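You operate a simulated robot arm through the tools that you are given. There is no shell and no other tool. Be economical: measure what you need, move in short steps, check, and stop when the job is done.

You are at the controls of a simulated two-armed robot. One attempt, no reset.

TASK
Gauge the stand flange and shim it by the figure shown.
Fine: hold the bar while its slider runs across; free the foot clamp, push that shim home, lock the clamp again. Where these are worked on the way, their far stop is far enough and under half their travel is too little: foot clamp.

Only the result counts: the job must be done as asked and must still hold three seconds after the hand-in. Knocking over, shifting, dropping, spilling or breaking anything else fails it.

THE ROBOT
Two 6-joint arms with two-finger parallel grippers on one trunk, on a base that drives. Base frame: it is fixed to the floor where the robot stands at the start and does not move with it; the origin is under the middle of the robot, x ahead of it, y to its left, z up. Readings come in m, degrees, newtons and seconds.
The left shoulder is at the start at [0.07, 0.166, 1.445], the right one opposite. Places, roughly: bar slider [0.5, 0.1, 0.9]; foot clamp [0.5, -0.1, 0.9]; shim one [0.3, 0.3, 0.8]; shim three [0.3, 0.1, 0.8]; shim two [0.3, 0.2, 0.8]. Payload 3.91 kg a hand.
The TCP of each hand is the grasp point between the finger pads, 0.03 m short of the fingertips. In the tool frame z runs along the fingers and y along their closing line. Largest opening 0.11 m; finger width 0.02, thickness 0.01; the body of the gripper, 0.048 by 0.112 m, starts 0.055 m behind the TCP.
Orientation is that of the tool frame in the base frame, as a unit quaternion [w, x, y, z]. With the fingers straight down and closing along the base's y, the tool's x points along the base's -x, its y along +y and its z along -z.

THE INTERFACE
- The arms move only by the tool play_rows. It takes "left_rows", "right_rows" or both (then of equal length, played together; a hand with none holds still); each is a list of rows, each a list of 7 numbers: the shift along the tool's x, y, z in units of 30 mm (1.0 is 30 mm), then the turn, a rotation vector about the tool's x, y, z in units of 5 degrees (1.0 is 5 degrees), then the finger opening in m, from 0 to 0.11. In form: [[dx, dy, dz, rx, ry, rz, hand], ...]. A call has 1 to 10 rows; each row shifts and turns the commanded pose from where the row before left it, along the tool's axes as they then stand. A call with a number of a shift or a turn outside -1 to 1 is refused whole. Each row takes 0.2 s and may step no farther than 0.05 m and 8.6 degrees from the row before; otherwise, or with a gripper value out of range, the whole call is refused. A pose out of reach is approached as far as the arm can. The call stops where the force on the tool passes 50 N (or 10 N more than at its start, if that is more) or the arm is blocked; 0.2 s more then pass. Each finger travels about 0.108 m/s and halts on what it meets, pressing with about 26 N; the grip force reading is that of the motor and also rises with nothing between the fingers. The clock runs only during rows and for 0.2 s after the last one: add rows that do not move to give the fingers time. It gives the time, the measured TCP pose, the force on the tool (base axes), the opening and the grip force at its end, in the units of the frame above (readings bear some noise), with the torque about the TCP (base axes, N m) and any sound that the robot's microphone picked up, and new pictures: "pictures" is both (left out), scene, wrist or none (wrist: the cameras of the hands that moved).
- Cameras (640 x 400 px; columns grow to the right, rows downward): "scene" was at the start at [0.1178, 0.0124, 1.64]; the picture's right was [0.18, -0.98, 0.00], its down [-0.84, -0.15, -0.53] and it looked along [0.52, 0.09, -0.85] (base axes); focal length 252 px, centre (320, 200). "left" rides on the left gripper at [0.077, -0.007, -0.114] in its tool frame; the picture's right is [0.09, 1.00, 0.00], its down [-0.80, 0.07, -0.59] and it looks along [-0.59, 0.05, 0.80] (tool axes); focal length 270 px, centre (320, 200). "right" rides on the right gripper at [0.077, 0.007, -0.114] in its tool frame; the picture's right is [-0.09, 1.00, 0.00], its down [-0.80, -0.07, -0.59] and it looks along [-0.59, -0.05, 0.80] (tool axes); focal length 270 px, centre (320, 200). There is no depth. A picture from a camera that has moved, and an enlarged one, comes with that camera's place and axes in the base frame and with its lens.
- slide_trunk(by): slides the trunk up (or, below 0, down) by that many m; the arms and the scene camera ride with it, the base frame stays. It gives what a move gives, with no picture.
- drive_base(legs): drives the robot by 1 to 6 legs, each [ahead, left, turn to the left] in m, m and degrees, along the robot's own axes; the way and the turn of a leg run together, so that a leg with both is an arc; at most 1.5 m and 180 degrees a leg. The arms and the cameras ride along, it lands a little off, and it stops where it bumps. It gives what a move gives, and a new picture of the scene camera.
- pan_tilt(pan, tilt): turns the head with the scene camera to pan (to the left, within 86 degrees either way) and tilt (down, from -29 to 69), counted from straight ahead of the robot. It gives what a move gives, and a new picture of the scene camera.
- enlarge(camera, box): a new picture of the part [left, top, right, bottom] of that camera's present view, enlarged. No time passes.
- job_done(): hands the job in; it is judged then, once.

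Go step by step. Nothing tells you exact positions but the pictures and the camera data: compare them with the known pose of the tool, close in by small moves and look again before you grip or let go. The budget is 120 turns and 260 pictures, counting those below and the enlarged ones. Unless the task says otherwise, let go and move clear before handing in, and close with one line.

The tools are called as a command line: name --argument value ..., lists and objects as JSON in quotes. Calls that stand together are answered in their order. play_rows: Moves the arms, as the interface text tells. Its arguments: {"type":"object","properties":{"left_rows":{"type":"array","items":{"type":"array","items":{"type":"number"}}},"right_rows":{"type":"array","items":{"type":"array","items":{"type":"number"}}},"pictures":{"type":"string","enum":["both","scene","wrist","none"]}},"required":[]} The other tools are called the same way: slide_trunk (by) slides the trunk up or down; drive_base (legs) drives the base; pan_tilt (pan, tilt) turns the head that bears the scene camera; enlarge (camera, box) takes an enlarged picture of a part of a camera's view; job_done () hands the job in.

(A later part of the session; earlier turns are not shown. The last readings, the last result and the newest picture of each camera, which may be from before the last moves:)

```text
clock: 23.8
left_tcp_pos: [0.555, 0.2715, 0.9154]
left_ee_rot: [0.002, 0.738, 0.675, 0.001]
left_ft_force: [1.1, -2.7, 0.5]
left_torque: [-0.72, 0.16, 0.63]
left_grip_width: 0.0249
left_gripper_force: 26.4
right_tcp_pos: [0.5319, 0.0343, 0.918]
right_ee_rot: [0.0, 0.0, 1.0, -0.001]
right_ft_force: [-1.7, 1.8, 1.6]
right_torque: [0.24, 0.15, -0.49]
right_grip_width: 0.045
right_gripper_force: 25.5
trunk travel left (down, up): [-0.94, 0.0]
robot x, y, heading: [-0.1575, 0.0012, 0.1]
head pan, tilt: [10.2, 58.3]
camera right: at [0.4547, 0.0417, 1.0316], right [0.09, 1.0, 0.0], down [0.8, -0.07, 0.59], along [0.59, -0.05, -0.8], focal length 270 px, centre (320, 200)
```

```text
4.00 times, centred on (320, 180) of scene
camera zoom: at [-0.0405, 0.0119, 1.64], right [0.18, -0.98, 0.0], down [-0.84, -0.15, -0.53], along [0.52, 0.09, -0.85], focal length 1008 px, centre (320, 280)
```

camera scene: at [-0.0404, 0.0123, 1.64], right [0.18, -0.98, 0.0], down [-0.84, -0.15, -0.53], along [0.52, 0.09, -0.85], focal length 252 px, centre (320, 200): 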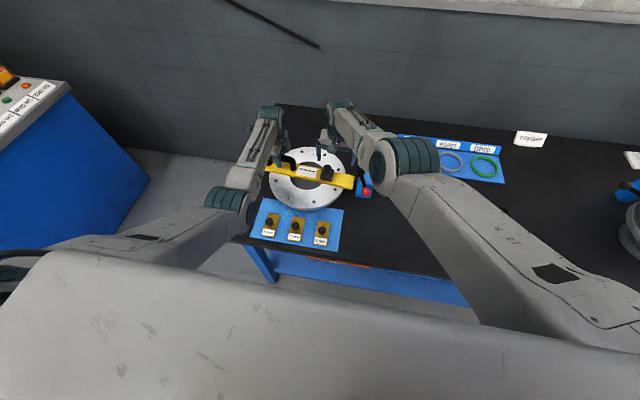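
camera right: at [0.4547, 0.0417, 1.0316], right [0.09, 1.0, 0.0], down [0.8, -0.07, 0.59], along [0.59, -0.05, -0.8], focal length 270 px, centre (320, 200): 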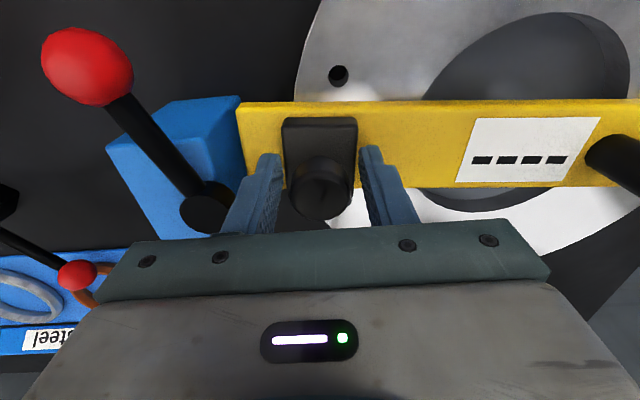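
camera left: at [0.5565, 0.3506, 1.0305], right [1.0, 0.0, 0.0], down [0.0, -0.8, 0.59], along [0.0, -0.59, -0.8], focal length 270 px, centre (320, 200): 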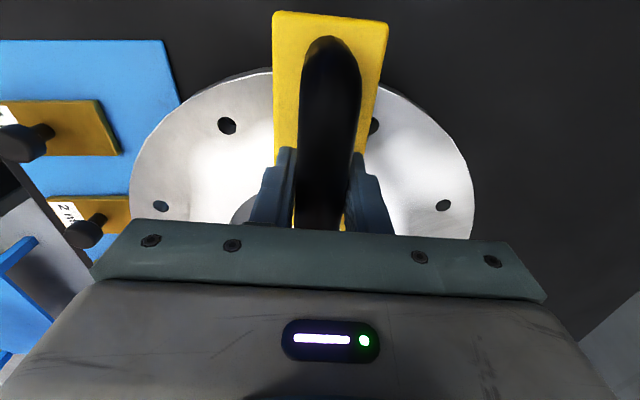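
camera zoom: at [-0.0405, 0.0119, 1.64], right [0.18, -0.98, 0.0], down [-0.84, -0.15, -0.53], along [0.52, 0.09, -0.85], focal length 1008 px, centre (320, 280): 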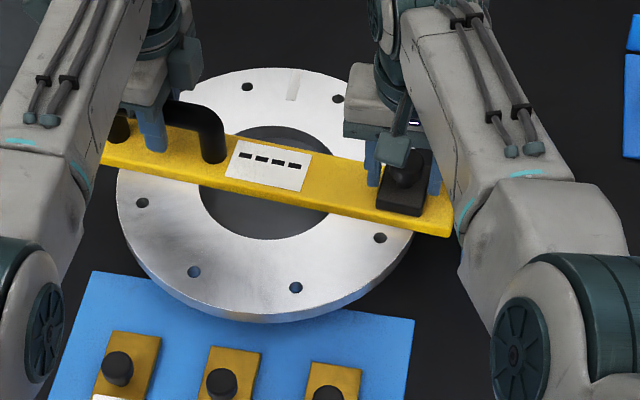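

play_rows --right_rows '[[0.03, -0.35, 0, 0, 0, 0, 0.01], [0.03, -0.35, 0, 0, 0, 0, 0.01], [0, 0, 0, 0, 0, 0, 0.01]]' --pictures "wrist"

enlarge --camera "scene" --box '[240, 130, 400, 230]'

```text
clock: 24.6
left_tcp_pos: [0.5546, 0.2708, 0.9154]
left_ee_rot: [0.002, 0.737, 0.676, 0.0]
left_ft_force: [1.5, -10.6, -0.9]
left_torque: [0.33, 0.33, 0.43]
left_grip_width: 0.025
left_gripper_force: 26.5
right_tcp_pos: [0.5291, 0.0162, 0.9195]
right_ee_rot: [0.0, -0.001, 1.0, 0.0]
right_ft_force: [-0.9, 8.6, 4.5]
right_torque: [-0.25, -0.11, 0.41]
right_grip_width: 0.031
right_gripper_force: 26.2
trunk travel left (down, up): [-0.94, 0.0]
robot x, y, heading: [-0.1586, -0.0034, 0.2]
head pan, tilt: [10.2, 58.3]
camera right: at [0.4525, 0.022, 1.0326], right [0.09, 1.0, 0.0], down [0.8, -0.07, 0.6], along [0.59, -0.05, -0.8], focal length 270 px, centre (320, 200)
```

right: 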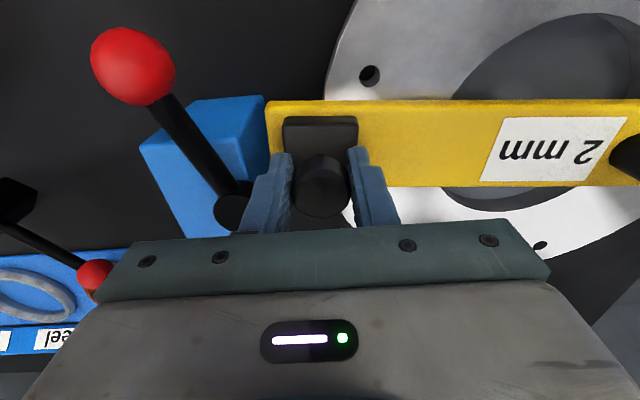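

```text
4.00 times, centred on (320, 180) of scene
camera zoom: at [-0.0405, 0.0119, 1.6401], right [0.18, -0.98, 0.0], down [-0.84, -0.15, -0.53], along [0.52, 0.09, -0.85], focal length 1008 px, centre (320, 280)
```

zoom: 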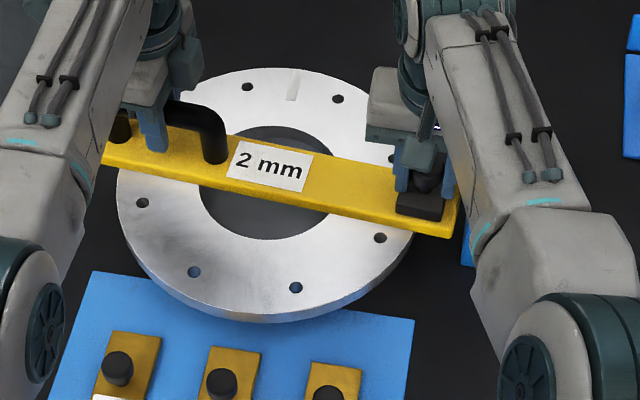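

The gauge reads 2 mm. I'll release the slider and the handle and lift both hands clear.

play_rows --right_rows '[[0, 0, 0, 0, 0, 0, 0.07], [0, 0, 0, 0, 0, 0, 0.07], [0, 0, -0.7, 0, 0, 0, 0.07], [0, 0, -0.7, 0, 0, 0, 0.07], [0, -0.3, -0.5, 0, 0, 0, 0.07], [0, -0.5, 0, 0, 0, 0, 0.07]]' --left_rows '[[0, 0, 0, 0, 0, 0, 0.07], [0, 0, 0, 0, 0, 0, 0.09], [0, 0, -0.7, 0, 0, 0, 0.09], [0, 0, -0.7, 0, 0, 0, 0.09], [0, 0, -0.7, 0, 0, 0, 0.09], [0, 0, 0, 0, 0, 0, 0.09]]' --pictures "both"

enlarge --camera "scene" --box '[240, 130, 400, 230]'

```text
clock: 26.0
left_tcp_pos: [0.556, 0.2718, 0.9788]
left_ee_rot: [0.001, 0.737, 0.676, 0.001]
left_ft_force: [-0.7, 0.6, 0.5]
left_torque: [-0.02, 0.01, 0.02]
left_grip_width: 0.0899
left_gripper_force: 0.0
right_tcp_pos: [0.5284, -0.0069, 0.9751]
right_ee_rot: [-0.001, -0.001, 1.0, 0.001]
right_ft_force: [0.2, 0.7, 0.1]
right_torque: [-0.01, -0.01, -0.02]
right_grip_width: 0.07
right_gripper_force: 0.0
trunk travel left (down, up): [-0.94, 0.0]
robot x, y, heading: [-0.1585, -0.0004, 0.1]
head pan, tilt: [10.2, 58.3]
camera scene: at [-0.0404, 0.0116, 1.64], right [0.18, -0.98, 0.0], down [-0.84, -0.15, -0.53], along [0.52, 0.09, -0.85], focal length 252 px, centre (320, 200)
camera right: at [0.4515, -0.0009, 1.0887], right [0.09, 1.0, 0.0], down [0.8, -0.07, 0.59], along [0.59, -0.05, -0.81], focal length 270 px, centre (320, 200)
camera left: at [0.5563, 0.3501, 1.0942], right [1.0, 0.0, 0.0], down [0.0, -0.8, 0.59], along [0.0, -0.59, -0.8], focal length 270 px, centre (320, 200)
```

scene: 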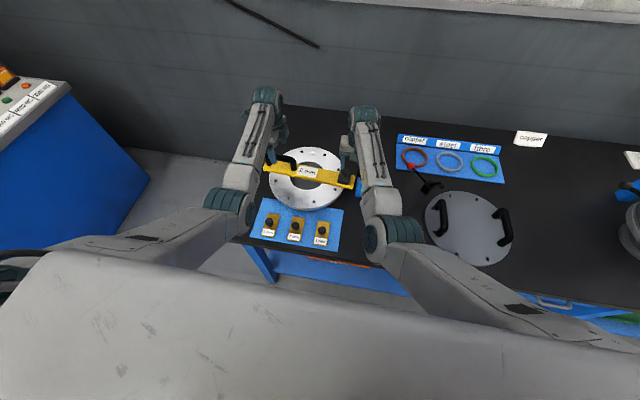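
right: 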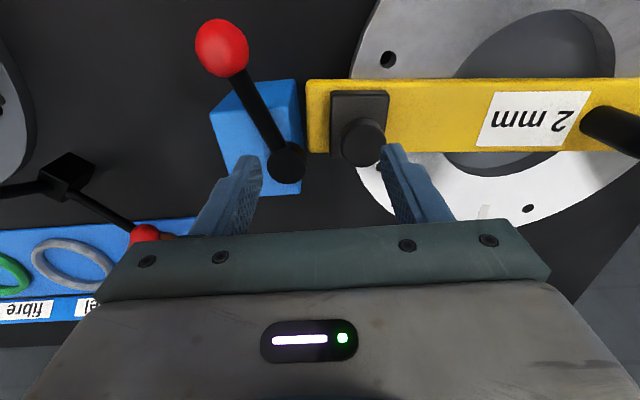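
left: 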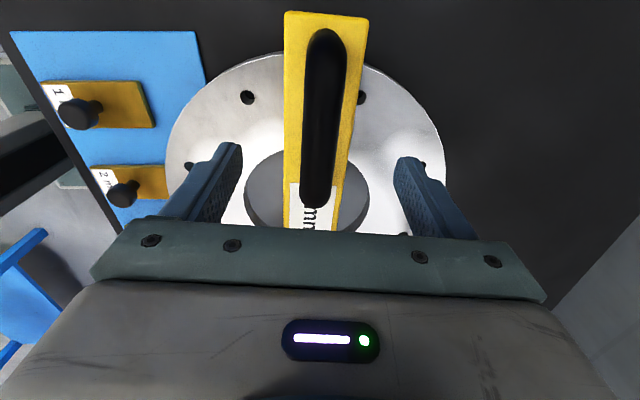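

```text
4.00 times, centred on (320, 180) of scene
camera zoom: at [-0.0404, 0.0116, 1.64], right [0.18, -0.98, 0.0], down [-0.84, -0.15, -0.53], along [0.52, 0.09, -0.85], focal length 1008 px, centre (320, 280)
```

zoom: 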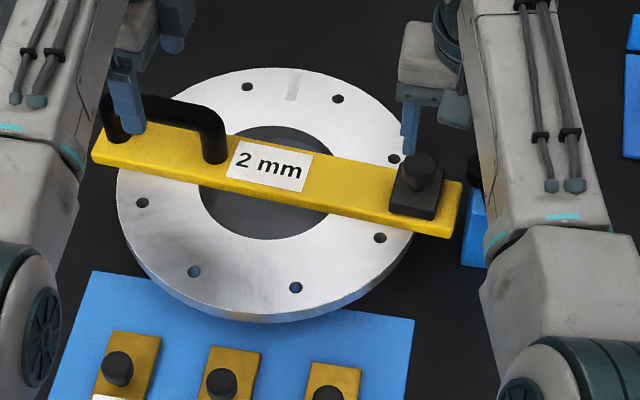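

Both clear. The clamp lever's pivot is near (0.545, −0.036) and its red knob near (0.468, −0.062, 0.90). I'll move the right hand behind it to look closer.

play_rows --right_rows '[[1, 0, 0, 0, 0, 0, 0.07], [1, 0, 0, 0, 0, 0, 0.05], [1, -0.5, 0, 0, 0, 0, 0.03], [0, -0.5, 0, 0, 0, 0, 0.02], [0, 0, 0, 0, 0, 0, 0.02]]' --pictures "both"

enlarge --camera "right" --box '[160, 80, 480, 240]'

enlarge --camera "scene" --box '[320, 150, 400, 210]'

```text
clock: 27.4
left_tcp_pos: [0.5555, 0.2713, 0.9786]
left_ee_rot: [0.002, 0.737, 0.675, 0.0]
left_ft_force: [0.5, 0.0, 0.0]
left_torque: [0.04, -0.02, 0.02]
left_grip_width: 0.09
left_gripper_force: 0.1
right_tcp_pos: [0.4925, -0.1074, 1.009]
right_ee_rot: [0.045, 0.022, 0.998, -0.042]
right_ft_force: [-0.4, 0.2, 0.1]
right_torque: [-0.02, -0.03, 0.03]
right_grip_width: 0.0199
right_gripper_force: 0.1
right hand out of reach, approached as far as the arm can: row 2, 3
trunk travel left (down, up): [-0.94, 0.0]
robot x, y, heading: [-0.1564, 0.0014, 0.1]
head pan, tilt: [10.2, 58.3]
stopped in row 5 (right hand): the arm was blocked; the commanded pose is now the measured one
camera scene: at [-0.0404, 0.0116, 1.64], right [0.18, -0.98, 0.0], down [-0.84, -0.15, -0.53], along [0.52, 0.09, -0.85], focal length 252 px, centre (320, 200)
camera right: at [0.4054, -0.0884, 1.1152], right [0.13, 0.99, -0.07], down [0.74, -0.05, 0.67], along [0.66, -0.14, -0.74], focal length 270 px, centre (320, 200)
```

scene: 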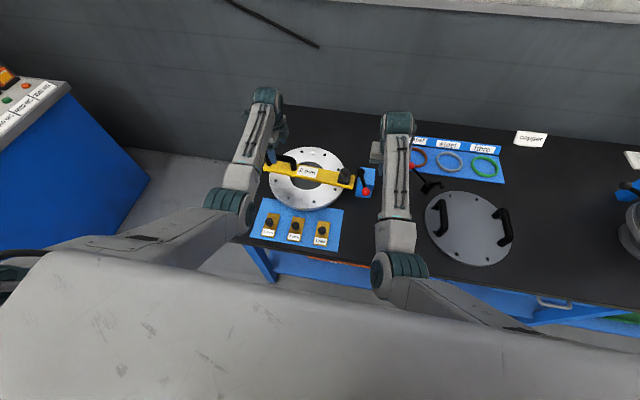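
right: 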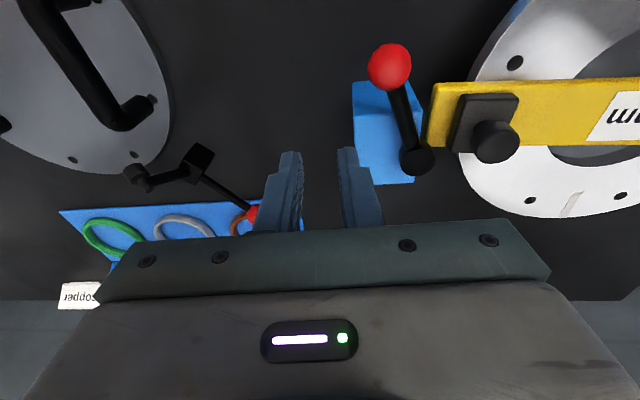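

```text
2.00 times, centred on (320, 160) of right
camera zoom: at [0.4054, -0.0884, 1.1152], right [0.13, 0.99, -0.07], down [0.74, -0.05, 0.67], along [0.66, -0.14, -0.74], focal length 541 px, centre (320, 280)
```

zoom: 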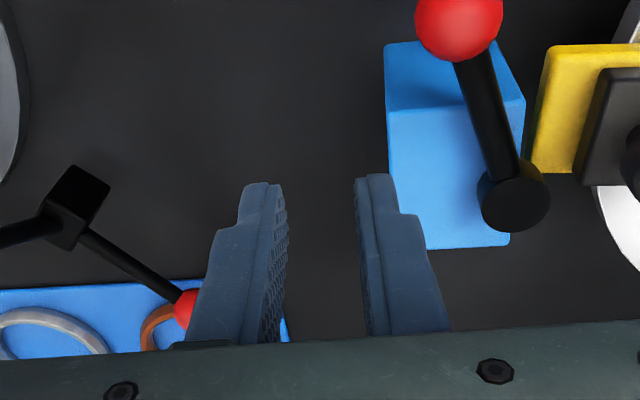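

```text
6.67 times, centred on (360, 180) of scene
camera zoom: at [-0.0404, 0.0116, 1.64], right [0.18, -0.98, 0.0], down [-0.84, -0.15, -0.53], along [0.52, 0.09, -0.85], focal length 1680 px, centre (53, 333)
```

zoom: 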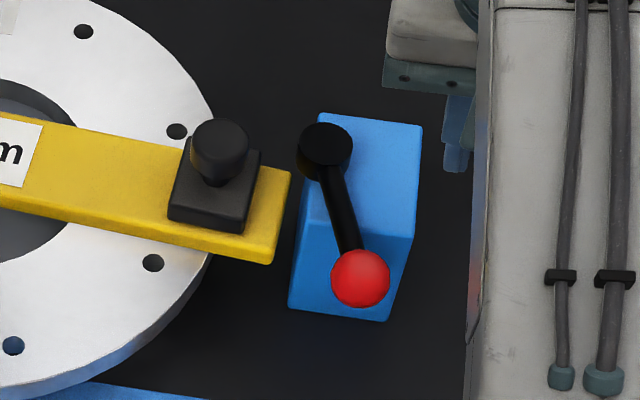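

The right arm is cramped at this height, so I'll back the base off another 0.1 m and level the hand.

drive_base --legs '[[-0.1, 0, 0]]'

play_rows --right_rows '[[0, 0, 0, -0.96, 1, -0.5, 0.02], [0, 0, 0, 0, 0, 0, 0.02]]' --pictures "wrist"

```text
clock: 28.6
left_tcp_pos: [0.4606, 0.2727, 0.9755]
left_ee_rot: [0.001, 0.737, 0.676, 0.0]
left_ft_force: [0.0, 0.0, -0.7]
left_torque: [0.01, 0.02, 0.03]
left_grip_width: 0.0901
left_gripper_force: 0.1
right_tcp_pos: [0.3967, -0.1051, 1.0071]
right_ee_rot: [0.042, 0.02, 0.998, -0.042]
right_ft_force: [0.7, -0.2, -0.6]
right_torque: [0.01, -0.01, -0.01]
right_grip_width: 0.02
right_gripper_force: 0.0
trunk travel left (down, up): [-0.94, 0.0]
robot x, y, heading: [-0.2589, 0.0005, 0.1]
head pan, tilt: [10.2, 58.3]
camera scene: at [-0.1325, 0.0126, 1.6393], right [0.18, -0.98, 0.0], down [-0.84, -0.15, -0.52], along [0.51, 0.09, -0.85], focal length 252 px, centre (320, 200)
```

scene: 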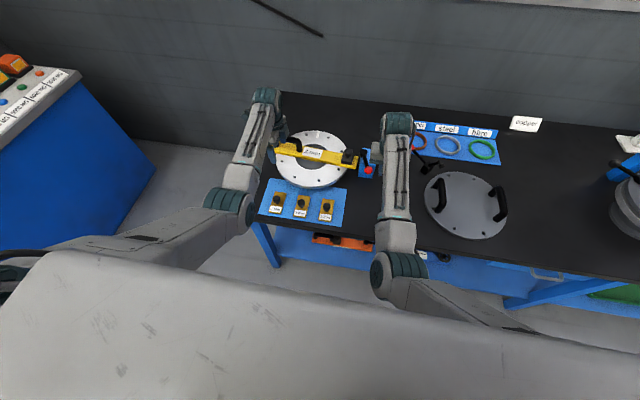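

```text
clock: 29.2
left_tcp_pos: [0.4588, 0.2727, 0.9767]
left_ee_rot: [0.0, 0.737, 0.676, 0.0]
left_ft_force: [0.2, 0.0, -0.5]
left_torque: [-0.01, 0.01, 0.01]
left_grip_width: 0.0901
left_gripper_force: 0.1
right_tcp_pos: [0.3953, -0.1071, 1.0074]
right_ee_rot: [-0.001, -0.001, 1.0, 0.001]
right_ft_force: [0.0, -0.3, -0.2]
right_torque: [-0.03, -0.01, 0.03]
right_grip_width: 0.0201
right_gripper_force: 0.0
trunk travel left (down, up): [-0.94, 0.0]
robot x, y, heading: [-0.2591, -0.001, -0.2]
head pan, tilt: [10.2, 58.3]
camera right: at [0.3186, -0.1006, 1.1213], right [0.09, 1.0, 0.0], down [0.8, -0.07, 0.59], along [0.59, -0.05, -0.81], focal length 270 px, centre (320, 200)
```

right: 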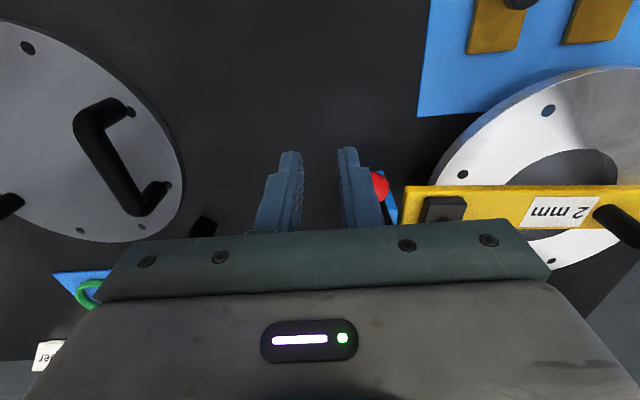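

Level now. I'll move above the red knob with the hand turned to match the lever.

play_rows --right_rows '[[-0.6, 0.5, 0, 0, 0, 0, 0.06], [-0.6, 0.5, 0, 0, 0, 0, 0.06], [-0.6, 0.5, 0, 0, 0, 0, 0.06], [-0.6, 0, 0.4, 0, 0, 0, 0.06], [0, 0, 0.3, 0, 0, -0.9, 0.06], [0, 0, 0, 0, 0, -1, 0.06], [0, 0, 0, 0, 0, -1, 0.06], [0, 0, 0, 0, 0, -0.9, 0.06], [0, 0, 0, 0, 0, 0, 0.06]]' --pictures "both"

enlarge --camera "scene" --box '[320, 130, 420, 200]'

```text
clock: 31.2
left_tcp_pos: [0.4562, 0.2718, 0.9788]
left_ee_rot: [0.001, 0.737, 0.676, 0.001]
left_ft_force: [0.0, -0.3, -0.2]
left_torque: [-0.03, -0.02, 0.02]
left_grip_width: 0.0898
left_gripper_force: 0.1
right_tcp_pos: [0.4653, -0.0604, 0.9886]
right_ee_rot: [0.001, -0.166, 0.986, 0.001]
right_ft_force: [-0.7, 0.2, -0.8]
right_torque: [0.01, -0.02, 0.02]
right_grip_width: 0.0597
right_gripper_force: 0.1
trunk travel left (down, up): [-0.94, 0.0]
robot x, y, heading: [-0.2546, -0.0027, 0.1]
head pan, tilt: [10.2, 58.3]
camera scene: at [-0.139, 0.0126, 1.64], right [0.18, -0.98, 0.0], down [-0.84, -0.15, -0.53], along [0.52, 0.09, -0.85], focal length 252 px, centre (320, 200)
camera right: at [0.3892, -0.0807, 1.1016], right [-0.24, 0.97, 0.0], down [0.78, 0.2, 0.6], along [0.58, 0.15, -0.8], focal length 270 px, centre (320, 200)
```

scene: 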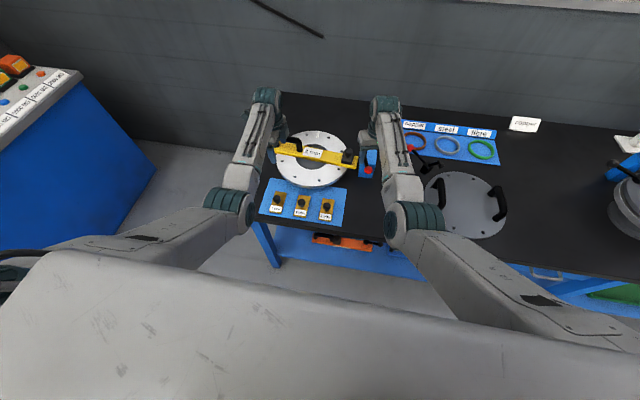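
right: 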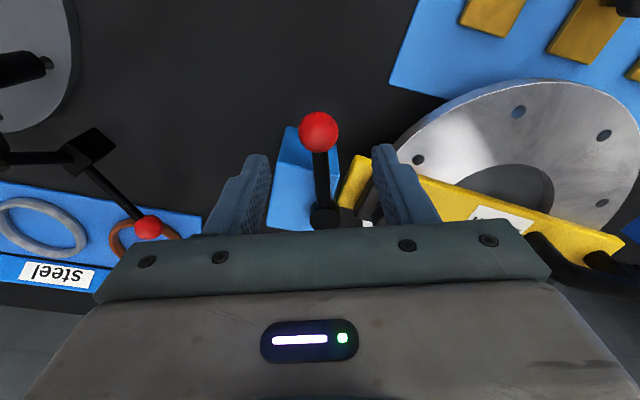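

```text
5.71 times, centred on (370, 165) of scene
camera zoom: at [-0.139, 0.0126, 1.64], right [0.18, -0.98, 0.0], down [-0.84, -0.15, -0.53], along [0.52, 0.09, -0.85], focal length 1440 px, centre (34, 400)
```

zoom: 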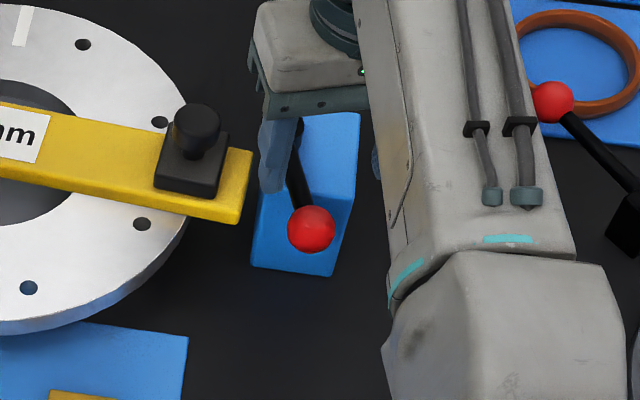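

The hand is centred on the knob. I'll shift 10 mm outward to clear the block's corner and lower over the ball.

play_rows --right_rows '[[0.3, 0, 0, 0, 0, 0, 0.055], [0, 0, 0.8, 0, 0, 0, 0.055], [0, 0, 0.7, 0, 0, 0, 0.055], [0, 0, 0.7, 0, 0, 0, 0.055], [0, 0, 0, 0, 0, 0, 0.055]]' --pictures "wrist"

enlarge --camera "scene" --box '[320, 130, 420, 200]'

```text
clock: 32.4
left_tcp_pos: [0.4562, 0.272, 0.9783]
left_ee_rot: [0.001, 0.737, 0.676, 0.001]
left_ft_force: [-0.3, 0.9, 0.7]
left_torque: [0.0, -0.02, 0.0]
left_grip_width: 0.0899
left_gripper_force: 0.1
right_tcp_pos: [0.4577, -0.0639, 0.9215]
right_ee_rot: [0.001, -0.166, 0.986, 0.0]
right_ft_force: [-0.5, -0.2, -0.4]
right_torque: [-0.03, 0.02, -0.02]
right_grip_width: 0.0552
right_gripper_force: 0.0
trunk travel left (down, up): [-0.94, 0.0]
robot x, y, heading: [-0.2545, -0.0003, -0.2]
head pan, tilt: [10.2, 58.3]
camera right: at [0.3815, -0.0832, 1.0358], right [-0.24, 0.97, 0.0], down [0.78, 0.19, 0.6], along [0.58, 0.14, -0.8], focal length 270 px, centre (320, 200)
```

right: 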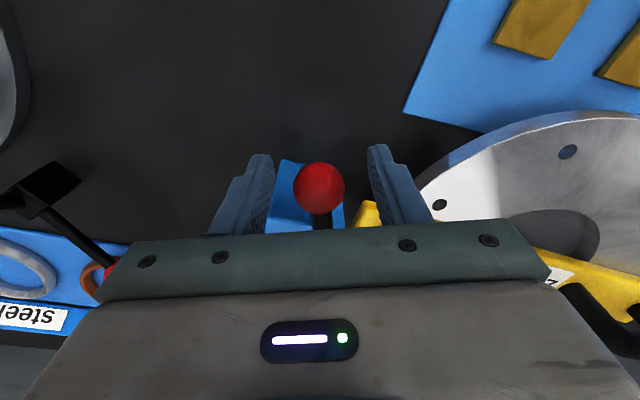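

```text
5.71 times, centred on (370, 165) of scene
camera zoom: at [-0.1389, 0.0125, 1.64], right [0.18, -0.98, 0.0], down [-0.84, -0.15, -0.53], along [0.52, 0.09, -0.85], focal length 1440 px, centre (34, 400)
```

zoom: 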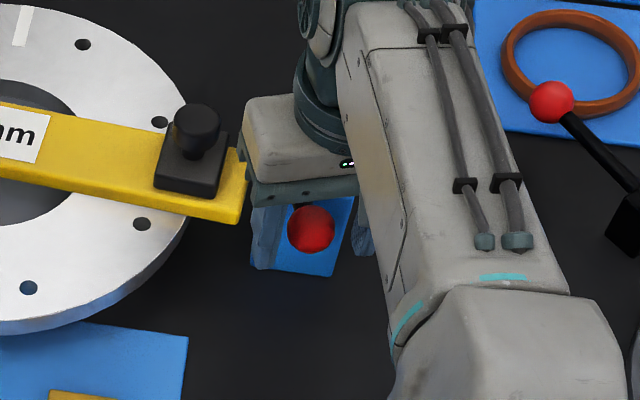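

The ball is between the fingers. I'll close lightly and try swinging the lever anticlockwise (toward −y) by 20°.

play_rows --right_rows '[[0, 0, 0, 0, 0, 0, 0.034], [0, 0, 0, 0, 0, 0, 0.034], [-0.012, -0.267, 0, 0, 0, -1, 0.034], [-0.012, -0.267, 0, 0, 0, -1, 0.034], [-0.012, -0.267, 0, 0, 0, -1, 0.034], [-0.012, -0.267, 0, 0, 0, -1, 0.034], [0, 0, 0, 0, 0, 0, 0.034]]' --pictures "wrist"

enlarge --camera "scene" --box '[320, 130, 420, 200]'

```text
clock: 34.0
left_tcp_pos: [0.4558, 0.2721, 0.9785]
left_ee_rot: [0.001, 0.737, 0.676, 0.0]
left_ft_force: [0.1, -0.5, -0.2]
left_torque: [-0.01, 0.0, 0.01]
left_grip_width: 0.0899
left_gripper_force: 0.1
right_tcp_pos: [0.4719, -0.0926, 0.9234]
right_ee_rot: [0.001, -0.335, 0.942, 0.001]
right_ft_force: [0.3, -0.1, -0.5]
right_torque: [-0.03, 0.01, 0.03]
right_grip_width: 0.0338
right_gripper_force: 0.0
trunk travel left (down, up): [-0.94, 0.0]
robot x, y, heading: [-0.2579, -0.0008, 0.1]
head pan, tilt: [10.2, 58.3]
camera right: at [0.4079, -0.1364, 1.0355], right [-0.56, 0.83, 0.0], down [0.67, 0.45, 0.6], along [0.49, 0.33, -0.8], focal length 270 px, centre (320, 200)
```

right: 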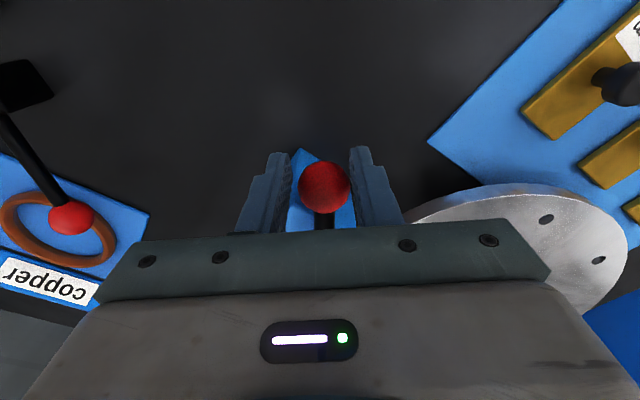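

```text
5.71 times, centred on (370, 165) of scene
camera zoom: at [-0.1387, 0.0127, 1.6399], right [0.18, -0.98, 0.0], down [-0.84, -0.15, -0.53], along [0.52, 0.09, -0.85], focal length 1440 px, centre (34, 400)
```

zoom: 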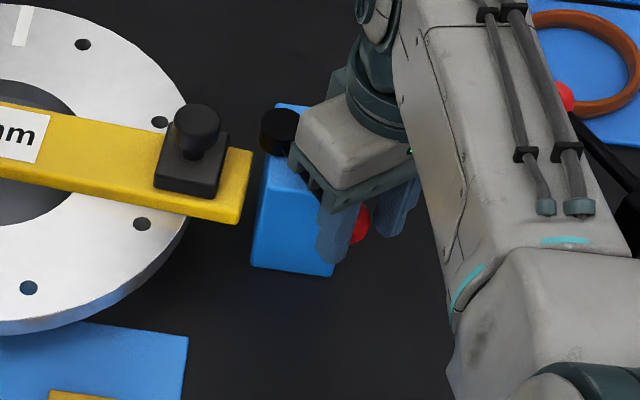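

It swings freely that way. Continuing along the arc.

play_rows --right_rows '[[-0.012, -0.267, 0, 0, 0, -1, 0.034], [-0.012, -0.267, 0, 0, 0, -1, 0.034], [-0.012, -0.267, 0, 0, 0, -1, 0.034], [-0.012, -0.267, 0, 0, 0, -1, 0.034], [-0.012, -0.267, 0, 0, 0, -1, 0.034], [-0.012, -0.267, 0, 0, 0, -1, 0.034], [0, 0, 0, 0, 0, 0, 0.034]]' --pictures "wrist"

enlarge --camera "scene" --box '[320, 130, 420, 200]'

```text
clock: 35.6
left_tcp_pos: [0.4566, 0.2727, 0.978]
left_ee_rot: [0.001, 0.737, 0.676, 0.001]
left_ft_force: [-0.2, 0.1, -0.9]
left_torque: [0.01, 0.02, -0.03]
left_grip_width: 0.09
left_gripper_force: 0.2
right_tcp_pos: [0.5007, -0.123, 0.9266]
right_ee_rot: [0.0, -0.567, 0.824, 0.001]
right_ft_force: [-0.3, 0.6, -0.3]
right_torque: [0.01, 0.02, -0.01]
right_grip_width: 0.034
right_gripper_force: 0.1
right hand out of reach, approached as far as the arm can: row 5, 6
trunk travel left (down, up): [-0.94, 0.0]
robot x, y, heading: [-0.2529, -0.001, -0.1]
head pan, tilt: [10.2, 58.3]
camera right: at [0.4668, -0.1933, 1.0401], right [-0.9, 0.44, 0.0], down [0.35, 0.72, 0.6], along [0.26, 0.54, -0.8], focal length 270 px, centre (320, 200)
```

right: 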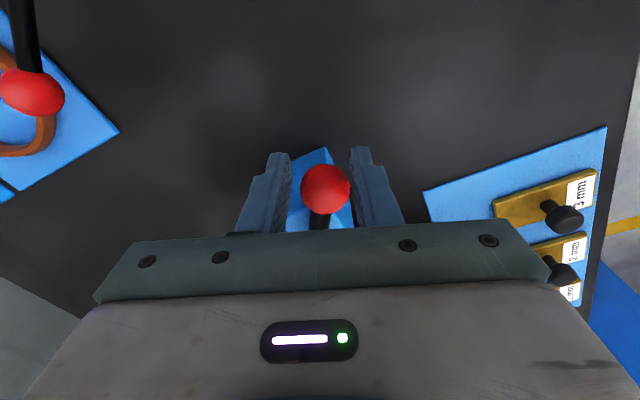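

```text
5.71 times, centred on (370, 165) of scene
camera zoom: at [-0.1384, 0.0127, 1.6399], right [0.18, -0.98, 0.0], down [-0.84, -0.15, -0.53], along [0.52, 0.09, -0.85], focal length 1440 px, centre (34, 400)
```

zoom: 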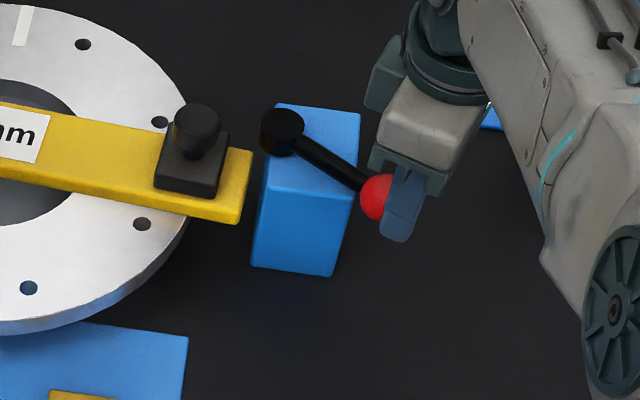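

play_rows --right_rows '[[-0.11, -0.33, 0.1, 0, 0, 0, 0.034], [-0.11, -0.33, 0, 0, 0, 0, 0.034], [-0.09, -0.38, 0, 0, 0, 0, 0.034], [-0.09, -0.38, 0, 0, 0, 0, 0.034], [0, 0, 0, 0, 0, 0, 0.034]]' --pictures "wrist"

enlarge --camera "scene" --box '[320, 130, 420, 200]'

```text
clock: 36.8
left_tcp_pos: [0.4565, 0.2721, 0.9794]
left_ee_rot: [0.002, 0.737, 0.676, 0.002]
left_ft_force: [1.0, 0.2, 0.7]
left_torque: [0.0, 0.02, -0.03]
left_grip_width: 0.09
left_gripper_force: 0.0
right_tcp_pos: [0.5004, -0.1226, 0.9267]
right_ee_rot: [0.0, -0.567, 0.824, 0.001]
right_ft_force: [-0.5, 0.5, 0.0]
right_torque: [-0.04, -0.01, -0.01]
right_grip_width: 0.0341
right_gripper_force: 0.1
right hand out of reach, approached as far as the arm can: row 1, 2, 3, 4
trunk travel left (down, up): [-0.94, 0.0]
robot x, y, heading: [-0.2598, 0.0013, -0.1]
head pan, tilt: [10.2, 58.3]
camera right: at [0.4666, -0.1932, 1.0403], right [-0.9, 0.44, 0.0], down [0.35, 0.72, 0.6], along [0.26, 0.54, -0.8], focal length 270 px, centre (320, 200)
```

right: 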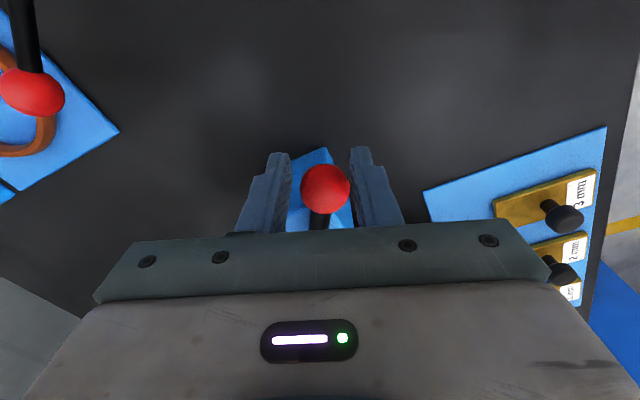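

```text
5.71 times, centred on (370, 165) of scene
camera zoom: at [-0.1386, 0.0124, 1.6399], right [0.18, -0.98, 0.0], down [-0.84, -0.15, -0.53], along [0.52, 0.09, -0.85], focal length 1440 px, centre (34, 400)
```

zoom: 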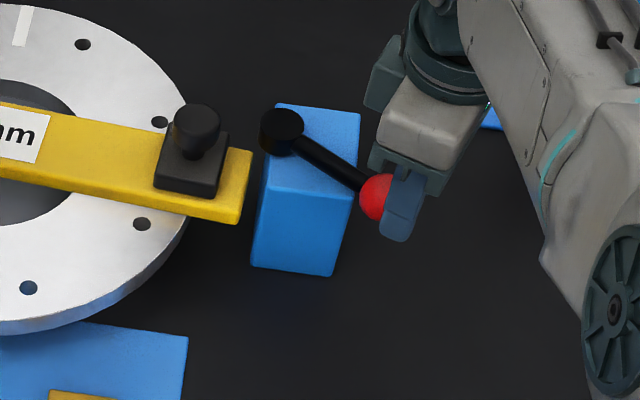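

I'm at the outer reach from here. I'll lift off the ball, drive forward 0.08 m and come back to it.

play_rows --right_rows '[[0, 0, 0, 0, 0, 0, 0.06], [0, 0, -0.8, 0, 0, 0, 0.06], [0.3, 0, -0.9, 0, 0, 0, 0.06], [0, 0, 0, 0, 0, 0, 0.06]]' --pictures "none"

drive_base --legs '[[0.08, 0, 0]]'

enlarge --camera "right" --box '[160, 60, 480, 260]'

```text
clock: 37.8
left_tcp_pos: [0.457, 0.2716, 0.9783]
left_ee_rot: [0.001, 0.737, 0.676, 0.001]
left_ft_force: [0.1, 0.5, -0.5]
left_torque: [-0.01, 0.02, -0.02]
left_grip_width: 0.09
left_gripper_force: 0.1
right_tcp_pos: [0.4991, -0.1312, 0.9772]
right_ee_rot: [0.0, -0.567, 0.824, 0.0]
right_ft_force: [0.1, -0.6, -0.9]
right_torque: [0.01, -0.02, -0.01]
right_grip_width: 0.0599
right_gripper_force: 0.1
trunk travel left (down, up): [-0.94, 0.0]
robot x, y, heading: [-0.2553, 0.0001, -0.0]
head pan, tilt: [10.2, 58.3]
```

```text
clock: 38.8
left_tcp_pos: [0.5291, 0.2716, 0.9832]
left_ee_rot: [0.004, 0.737, 0.675, 0.003]
left_ft_force: [-1.0, 0.6, 1.1]
left_torque: [-0.01, -0.05, 0.01]
left_grip_width: 0.0902
left_gripper_force: 0.0
right_tcp_pos: [0.5704, -0.1314, 0.9834]
right_ee_rot: [0.003, -0.567, 0.824, -0.002]
right_ft_force: [-0.5, -0.1, 0.7]
right_torque: [0.01, -0.03, 0.02]
right_grip_width: 0.0599
right_gripper_force: 0.1
trunk travel left (down, up): [-0.94, 0.0]
robot x, y, heading: [-0.1794, -0.0052, 0.1]
head pan, tilt: [10.2, 58.3]
camera scene: at [-0.0705, 0.0122, 1.6409], right [0.18, -0.98, 0.0], down [-0.83, -0.15, -0.53], along [0.52, 0.09, -0.85], focal length 252 px, centre (320, 200)
```

scene: 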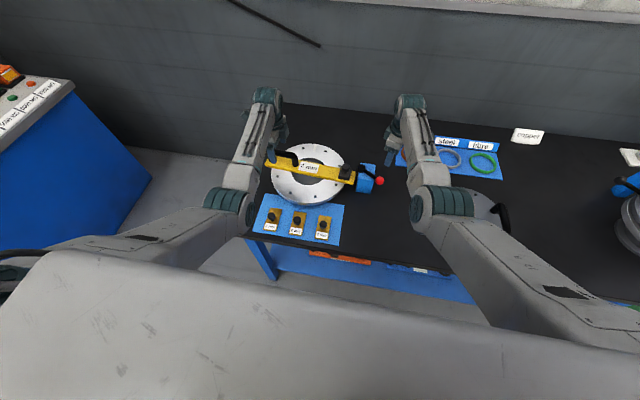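

```text
2.00 times, centred on (320, 160) of right
camera zoom: at [0.5353, -0.2021, 1.0965], right [-0.9, 0.44, -0.01], down [0.35, 0.72, 0.6], along [0.27, 0.54, -0.8], focal length 541 px, centre (320, 280)
```

zoom: 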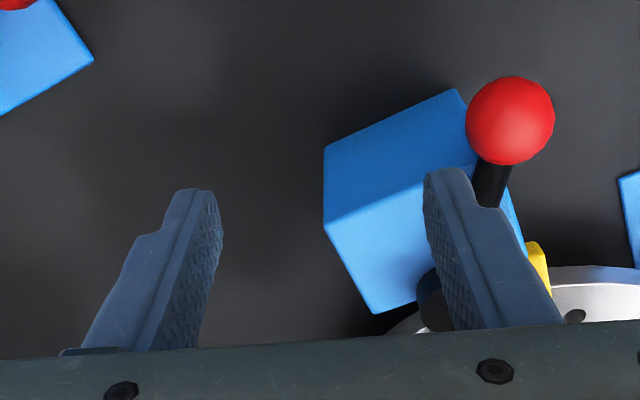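

play_rows --right_rows '[[0.15, 0.8, 0, 0, 0, 0, 0.06], [0.18, 0.8, 0, 0, 0, 0, 0.06], [0, 0.67, 0, 0, 0, 0, 0.06], [0, 0, 0.7, 0, 0, 0, 0.06], [0, 0, 0.7, 0, 0, 0, 0.06], [0, 0, 0.6, 0, 0, 0, 0.06], [0, 0, 0, 0, 0, 0, 0.06]]' --pictures "wrist"

```text
clock: 40.4
left_tcp_pos: [0.5367, 0.2712, 0.9784]
left_ee_rot: [0.0, 0.737, 0.675, 0.002]
left_ft_force: [-0.6, 0.1, -0.7]
left_torque: [-0.02, 0.05, -0.02]
left_grip_width: 0.09
left_gripper_force: 0.0
right_tcp_pos: [0.5096, -0.1145, 0.9172]
right_ee_rot: [0.0, -0.567, 0.823, -0.001]
right_ft_force: [0.3, 0.1, 0.3]
right_torque: [0.01, -0.01, 0.0]
right_grip_width: 0.0599
right_gripper_force: 0.1
trunk travel left (down, up): [-0.94, 0.0]
robot x, y, heading: [-0.1793, -0.0014, 0.3]
head pan, tilt: [10.2, 58.3]
camera right: at [0.4755, -0.1862, 1.0307], right [-0.9, 0.44, 0.0], down [0.35, 0.72, 0.6], along [0.26, 0.54, -0.8], focal length 270 px, centre (320, 200)
```

right: 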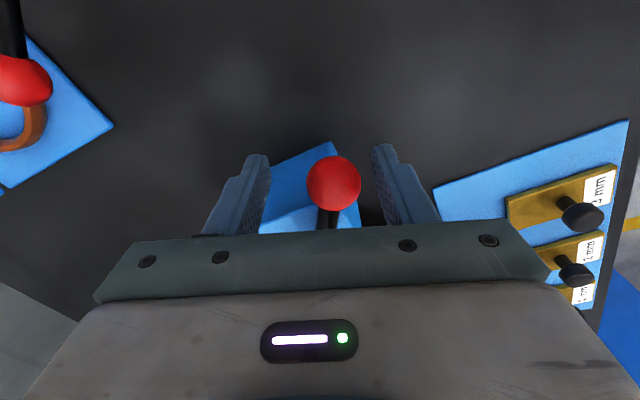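

play_rows --right_rows '[[0, 0, 0, 0, 0, 0, 0.034], [-0.012, -0.25, 0, 0, 0, -1, 0.034], [-0.012, -0.25, 0, 0, 0, -1, 0.034], [-0.012, -0.25, 0, 0, 0, -1, 0.034], [-0.012, -0.25, 0, 0, 0, -1, 0.034], [-0.012, -0.25, 0, 0, 0, -1, 0.034], [-0.012, -0.25, 0, 0, 0, -1, 0.034], [0, 0, 0, 0, 0, 0, 0.034]]' --pictures "wrist"

enlarge --camera "scene" --box '[320, 130, 420, 200]'

```text
clock: 42.2
left_tcp_pos: [0.5344, 0.2726, 0.98]
left_ee_rot: [0.002, 0.737, 0.676, 0.001]
left_ft_force: [0.7, 0.2, 0.2]
left_torque: [-0.02, 0.0, -0.01]
left_grip_width: 0.0899
left_gripper_force: 0.0
right_tcp_pos: [0.5519, -0.1213, 0.9172]
right_ee_rot: [-0.001, 0.762, -0.648, -0.001]
right_ft_force: [-7.5, 1.2, -1.3]
right_torque: [0.08, 0.11, -0.02]
right_grip_width: 0.0376
right_gripper_force: 3.0
trunk travel left (down, up): [-0.94, 0.0]
robot x, y, heading: [-0.1761, -0.0005, -0.0]
head pan, tilt: [10.2, 58.3]
camera right: at [0.5573, -0.1987, 1.0313], right [-1.0, -0.07, 0.0], down [-0.06, 0.8, 0.6], along [-0.04, 0.59, -0.8], focal length 270 px, centre (320, 200)
```

right: 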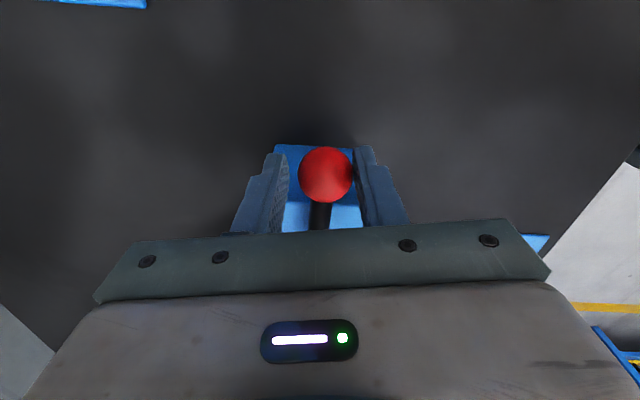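

```text
5.71 times, centred on (370, 165) of scene
camera zoom: at [-0.0612, 0.0124, 1.64], right [0.18, -0.98, 0.0], down [-0.84, -0.15, -0.53], along [0.52, 0.09, -0.85], focal length 1440 px, centre (34, 400)
```

zoom: 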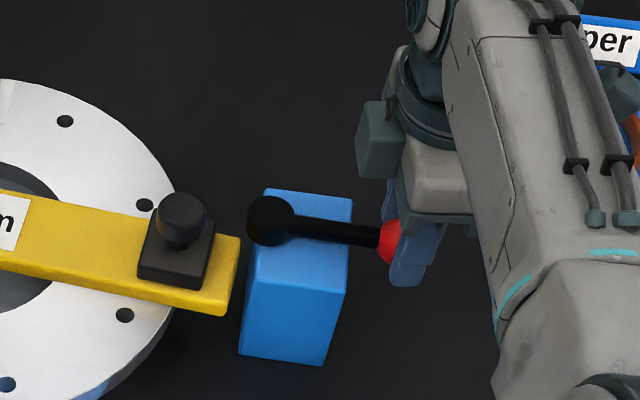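

Resistance appears near 90°. I'll push a touch more to confirm it's the stop.

play_rows --right_rows '[[0, -0.3, 0, 0, 0, 0, 0.034], [0, -0.2, 0, 0, 0, 0, 0.034]]' --pictures "none"

enlarge --camera "scene" --box '[320, 130, 420, 200]'

```text
clock: 42.8
left_tcp_pos: [0.5312, 0.2709, 0.9826]
left_ee_rot: [0.004, 0.737, 0.676, 0.003]
left_ft_force: [-0.1, 0.6, 0.4]
left_torque: [-0.03, 0.02, 0.0]
left_grip_width: 0.0902
left_gripper_force: 0.0
right_tcp_pos: [0.5602, -0.1195, 0.9183]
right_ee_rot: [0.001, 0.761, -0.649, -0.002]
right_ft_force: [-36.8, -3.6, -4.7]
right_torque: [-0.14, 0.43, 0.02]
right_grip_width: 0.0526
right_gripper_force: 19.0
trunk travel left (down, up): [-0.94, 0.0]
robot x, y, heading: [-0.1801, -0.0021, 0.0]
head pan, tilt: [10.2, 58.3]
```

```text
5.71 times, centred on (370, 165) of scene
camera zoom: at [-0.068, 0.0112, 1.6404], right [0.18, -0.98, 0.0], down [-0.83, -0.15, -0.53], along [0.52, 0.09, -0.85], focal length 1440 px, centre (34, 400)
```

zoom: 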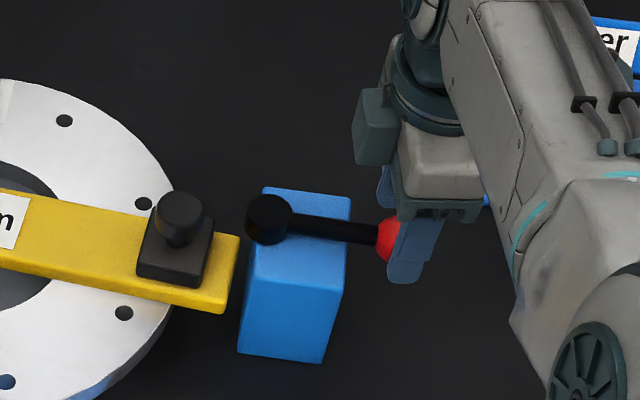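

That's the hard stop: the clamp is free at about 90°. I'll back the right hand off, lift it, and look at the shims with the left hand.

play_rows --right_rows '[[0, 0.4, 0, 0, 0, 0, 0.05], [0, 0, 0, 0, 0, 0, 0.06], [0, 0, -0.8, 0, 0, 0, 0.06], [0, 0, -0.8, 0, 0, 0, 0.06], [0, 0, 0, 0, 0, 0, 0.06]]' --left_rows '[[0, 0, 0, 0, 0, -1, 0.09], [0, -1, 0, 0, 0, 0, 0.09], [0, -1, 0, 0, 0, 0, 0.09], [0, -1, 0, 0, 0, 0, 0.09], [0, -1, 0, 0, 0, 0, 0.09]]' --pictures "none"

play_rows --left_rows '[[-0.5, -1, 0, 0, 0, 0, 0.07], [-1, -1, 0, 0, 0, 0, 0.07], [-1, -0.7, 0, 0, 0, 0, 0.07], [-1, 0, 0, 0, 0, 0, 0.07], [0, 0, 0, 0, 0, 0, 0.07]]' --pictures "both"

```text
clock: 44.0
left_tcp_pos: [0.4152, 0.2726, 0.9803]
left_ee_rot: [0.002, 0.707, 0.707, 0.002]
left_ft_force: [-0.7, 0.6, 0.1]
left_torque: [0.02, -0.04, 0.0]
left_grip_width: 0.0901
left_gripper_force: 0.0
right_tcp_pos: [0.5553, -0.1195, 0.9678]
right_ee_rot: [0.0, 0.76, -0.649, 0.001]
right_ft_force: [-1.0, -0.3, 1.3]
right_torque: [0.01, -0.02, -0.01]
right_grip_width: 0.0601
right_gripper_force: 0.1
trunk travel left (down, up): [-0.94, 0.0]
robot x, y, heading: [-0.178, 0.0011, 0.2]
head pan, tilt: [10.2, 58.3]
```

```text
clock: 45.2
left_tcp_pos: [0.335, 0.168, 0.9781]
left_ee_rot: [0.002, 0.707, 0.707, 0.0]
left_ft_force: [0.5, -0.3, 0.0]
left_torque: [-0.02, 0.0, -0.02]
left_grip_width: 0.07
left_gripper_force: 0.1
right_tcp_pos: [0.5572, -0.1202, 0.9668]
right_ee_rot: [-0.001, 0.761, -0.649, 0.001]
right_ft_force: [-0.8, 0.0, -0.1]
right_torque: [0.02, 0.0, -0.03]
right_grip_width: 0.0601
right_gripper_force: 0.1
trunk travel left (down, up): [-0.94, 0.0]
robot x, y, heading: [-0.1781, 0.0013, 0.1]
head pan, tilt: [10.2, 58.3]
camera scene: at [-0.0601, 0.0132, 1.64], right [0.18, -0.98, 0.0], down [-0.84, -0.15, -0.53], along [0.52, 0.09, -0.85], focal length 252 px, centre (320, 200)
camera left: at [0.3297, 0.2455, 1.0929], right [1.0, 0.09, 0.0], down [0.07, -0.8, 0.6], along [0.06, -0.59, -0.8], focal length 270 px, centre (320, 200)
```

scene: 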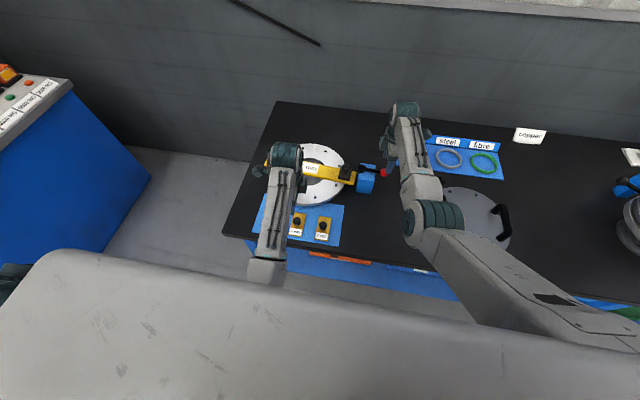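
left: 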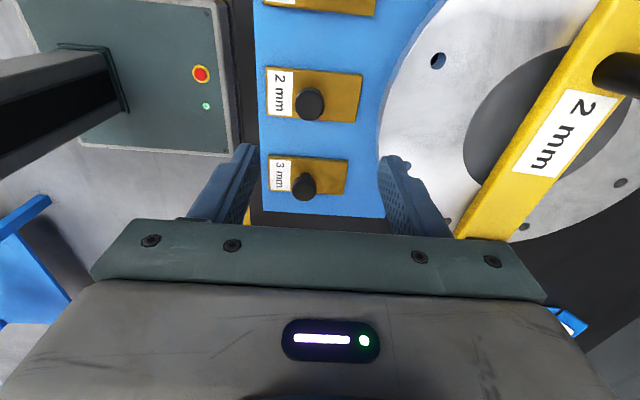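

The shim knob works out at about (0.326, 0.167, 0.85). I'll centre over it and come down part way.

play_rows --left_rows '[[0, -0.27, 0.6, 0, 0, 0, 0.07], [0, 0, 0.9, 0, 0, 0, 0.07], [0, 0, 0.9, 0, 0, 0, 0.07], [0, 0, 0, 0, 0, 0, 0.07]]' --pictures "wrist"

enlarge --camera "scene" --box '[230, 130, 390, 250]'

```text
clock: 46.2
left_tcp_pos: [0.3265, 0.1651, 0.9068]
left_ee_rot: [0.002, 0.707, 0.707, 0.002]
left_ft_force: [0.2, 0.5, -1.4]
left_torque: [0.03, 0.02, -0.06]
left_grip_width: 0.07
left_gripper_force: 0.0
right_tcp_pos: [0.5567, -0.1211, 0.9657]
right_ee_rot: [-0.001, 0.761, -0.649, 0.001]
right_ft_force: [-0.2, 0.1, -0.7]
right_torque: [0.01, 0.01, 0.0]
right_grip_width: 0.0602
right_gripper_force: 0.0
trunk travel left (down, up): [-0.94, 0.0]
robot x, y, heading: [-0.1761, -0.0001, 0.1]
head pan, tilt: [10.2, 58.3]
camera left: at [0.3207, 0.2442, 1.0209], right [1.0, 0.09, 0.0], down [0.07, -0.8, 0.59], along [0.06, -0.59, -0.8], focal length 270 px, centre (320, 200)
```

left: 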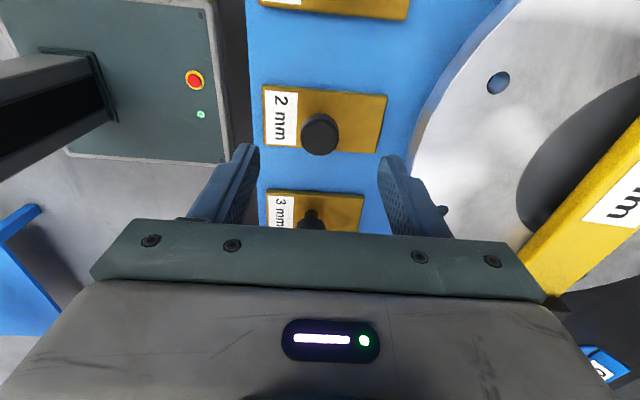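

```text
3.33 times, centred on (310, 190) of scene
camera zoom: at [-0.0601, 0.0118, 1.64], right [0.18, -0.98, 0.0], down [-0.84, -0.15, -0.53], along [0.52, 0.09, -0.85], focal length 840 px, centre (353, 233)
```

zoom: 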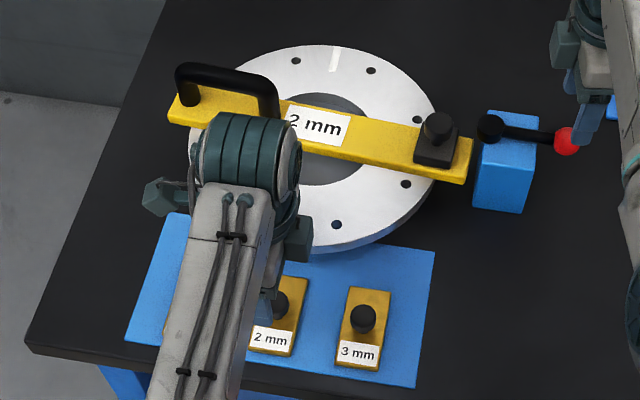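

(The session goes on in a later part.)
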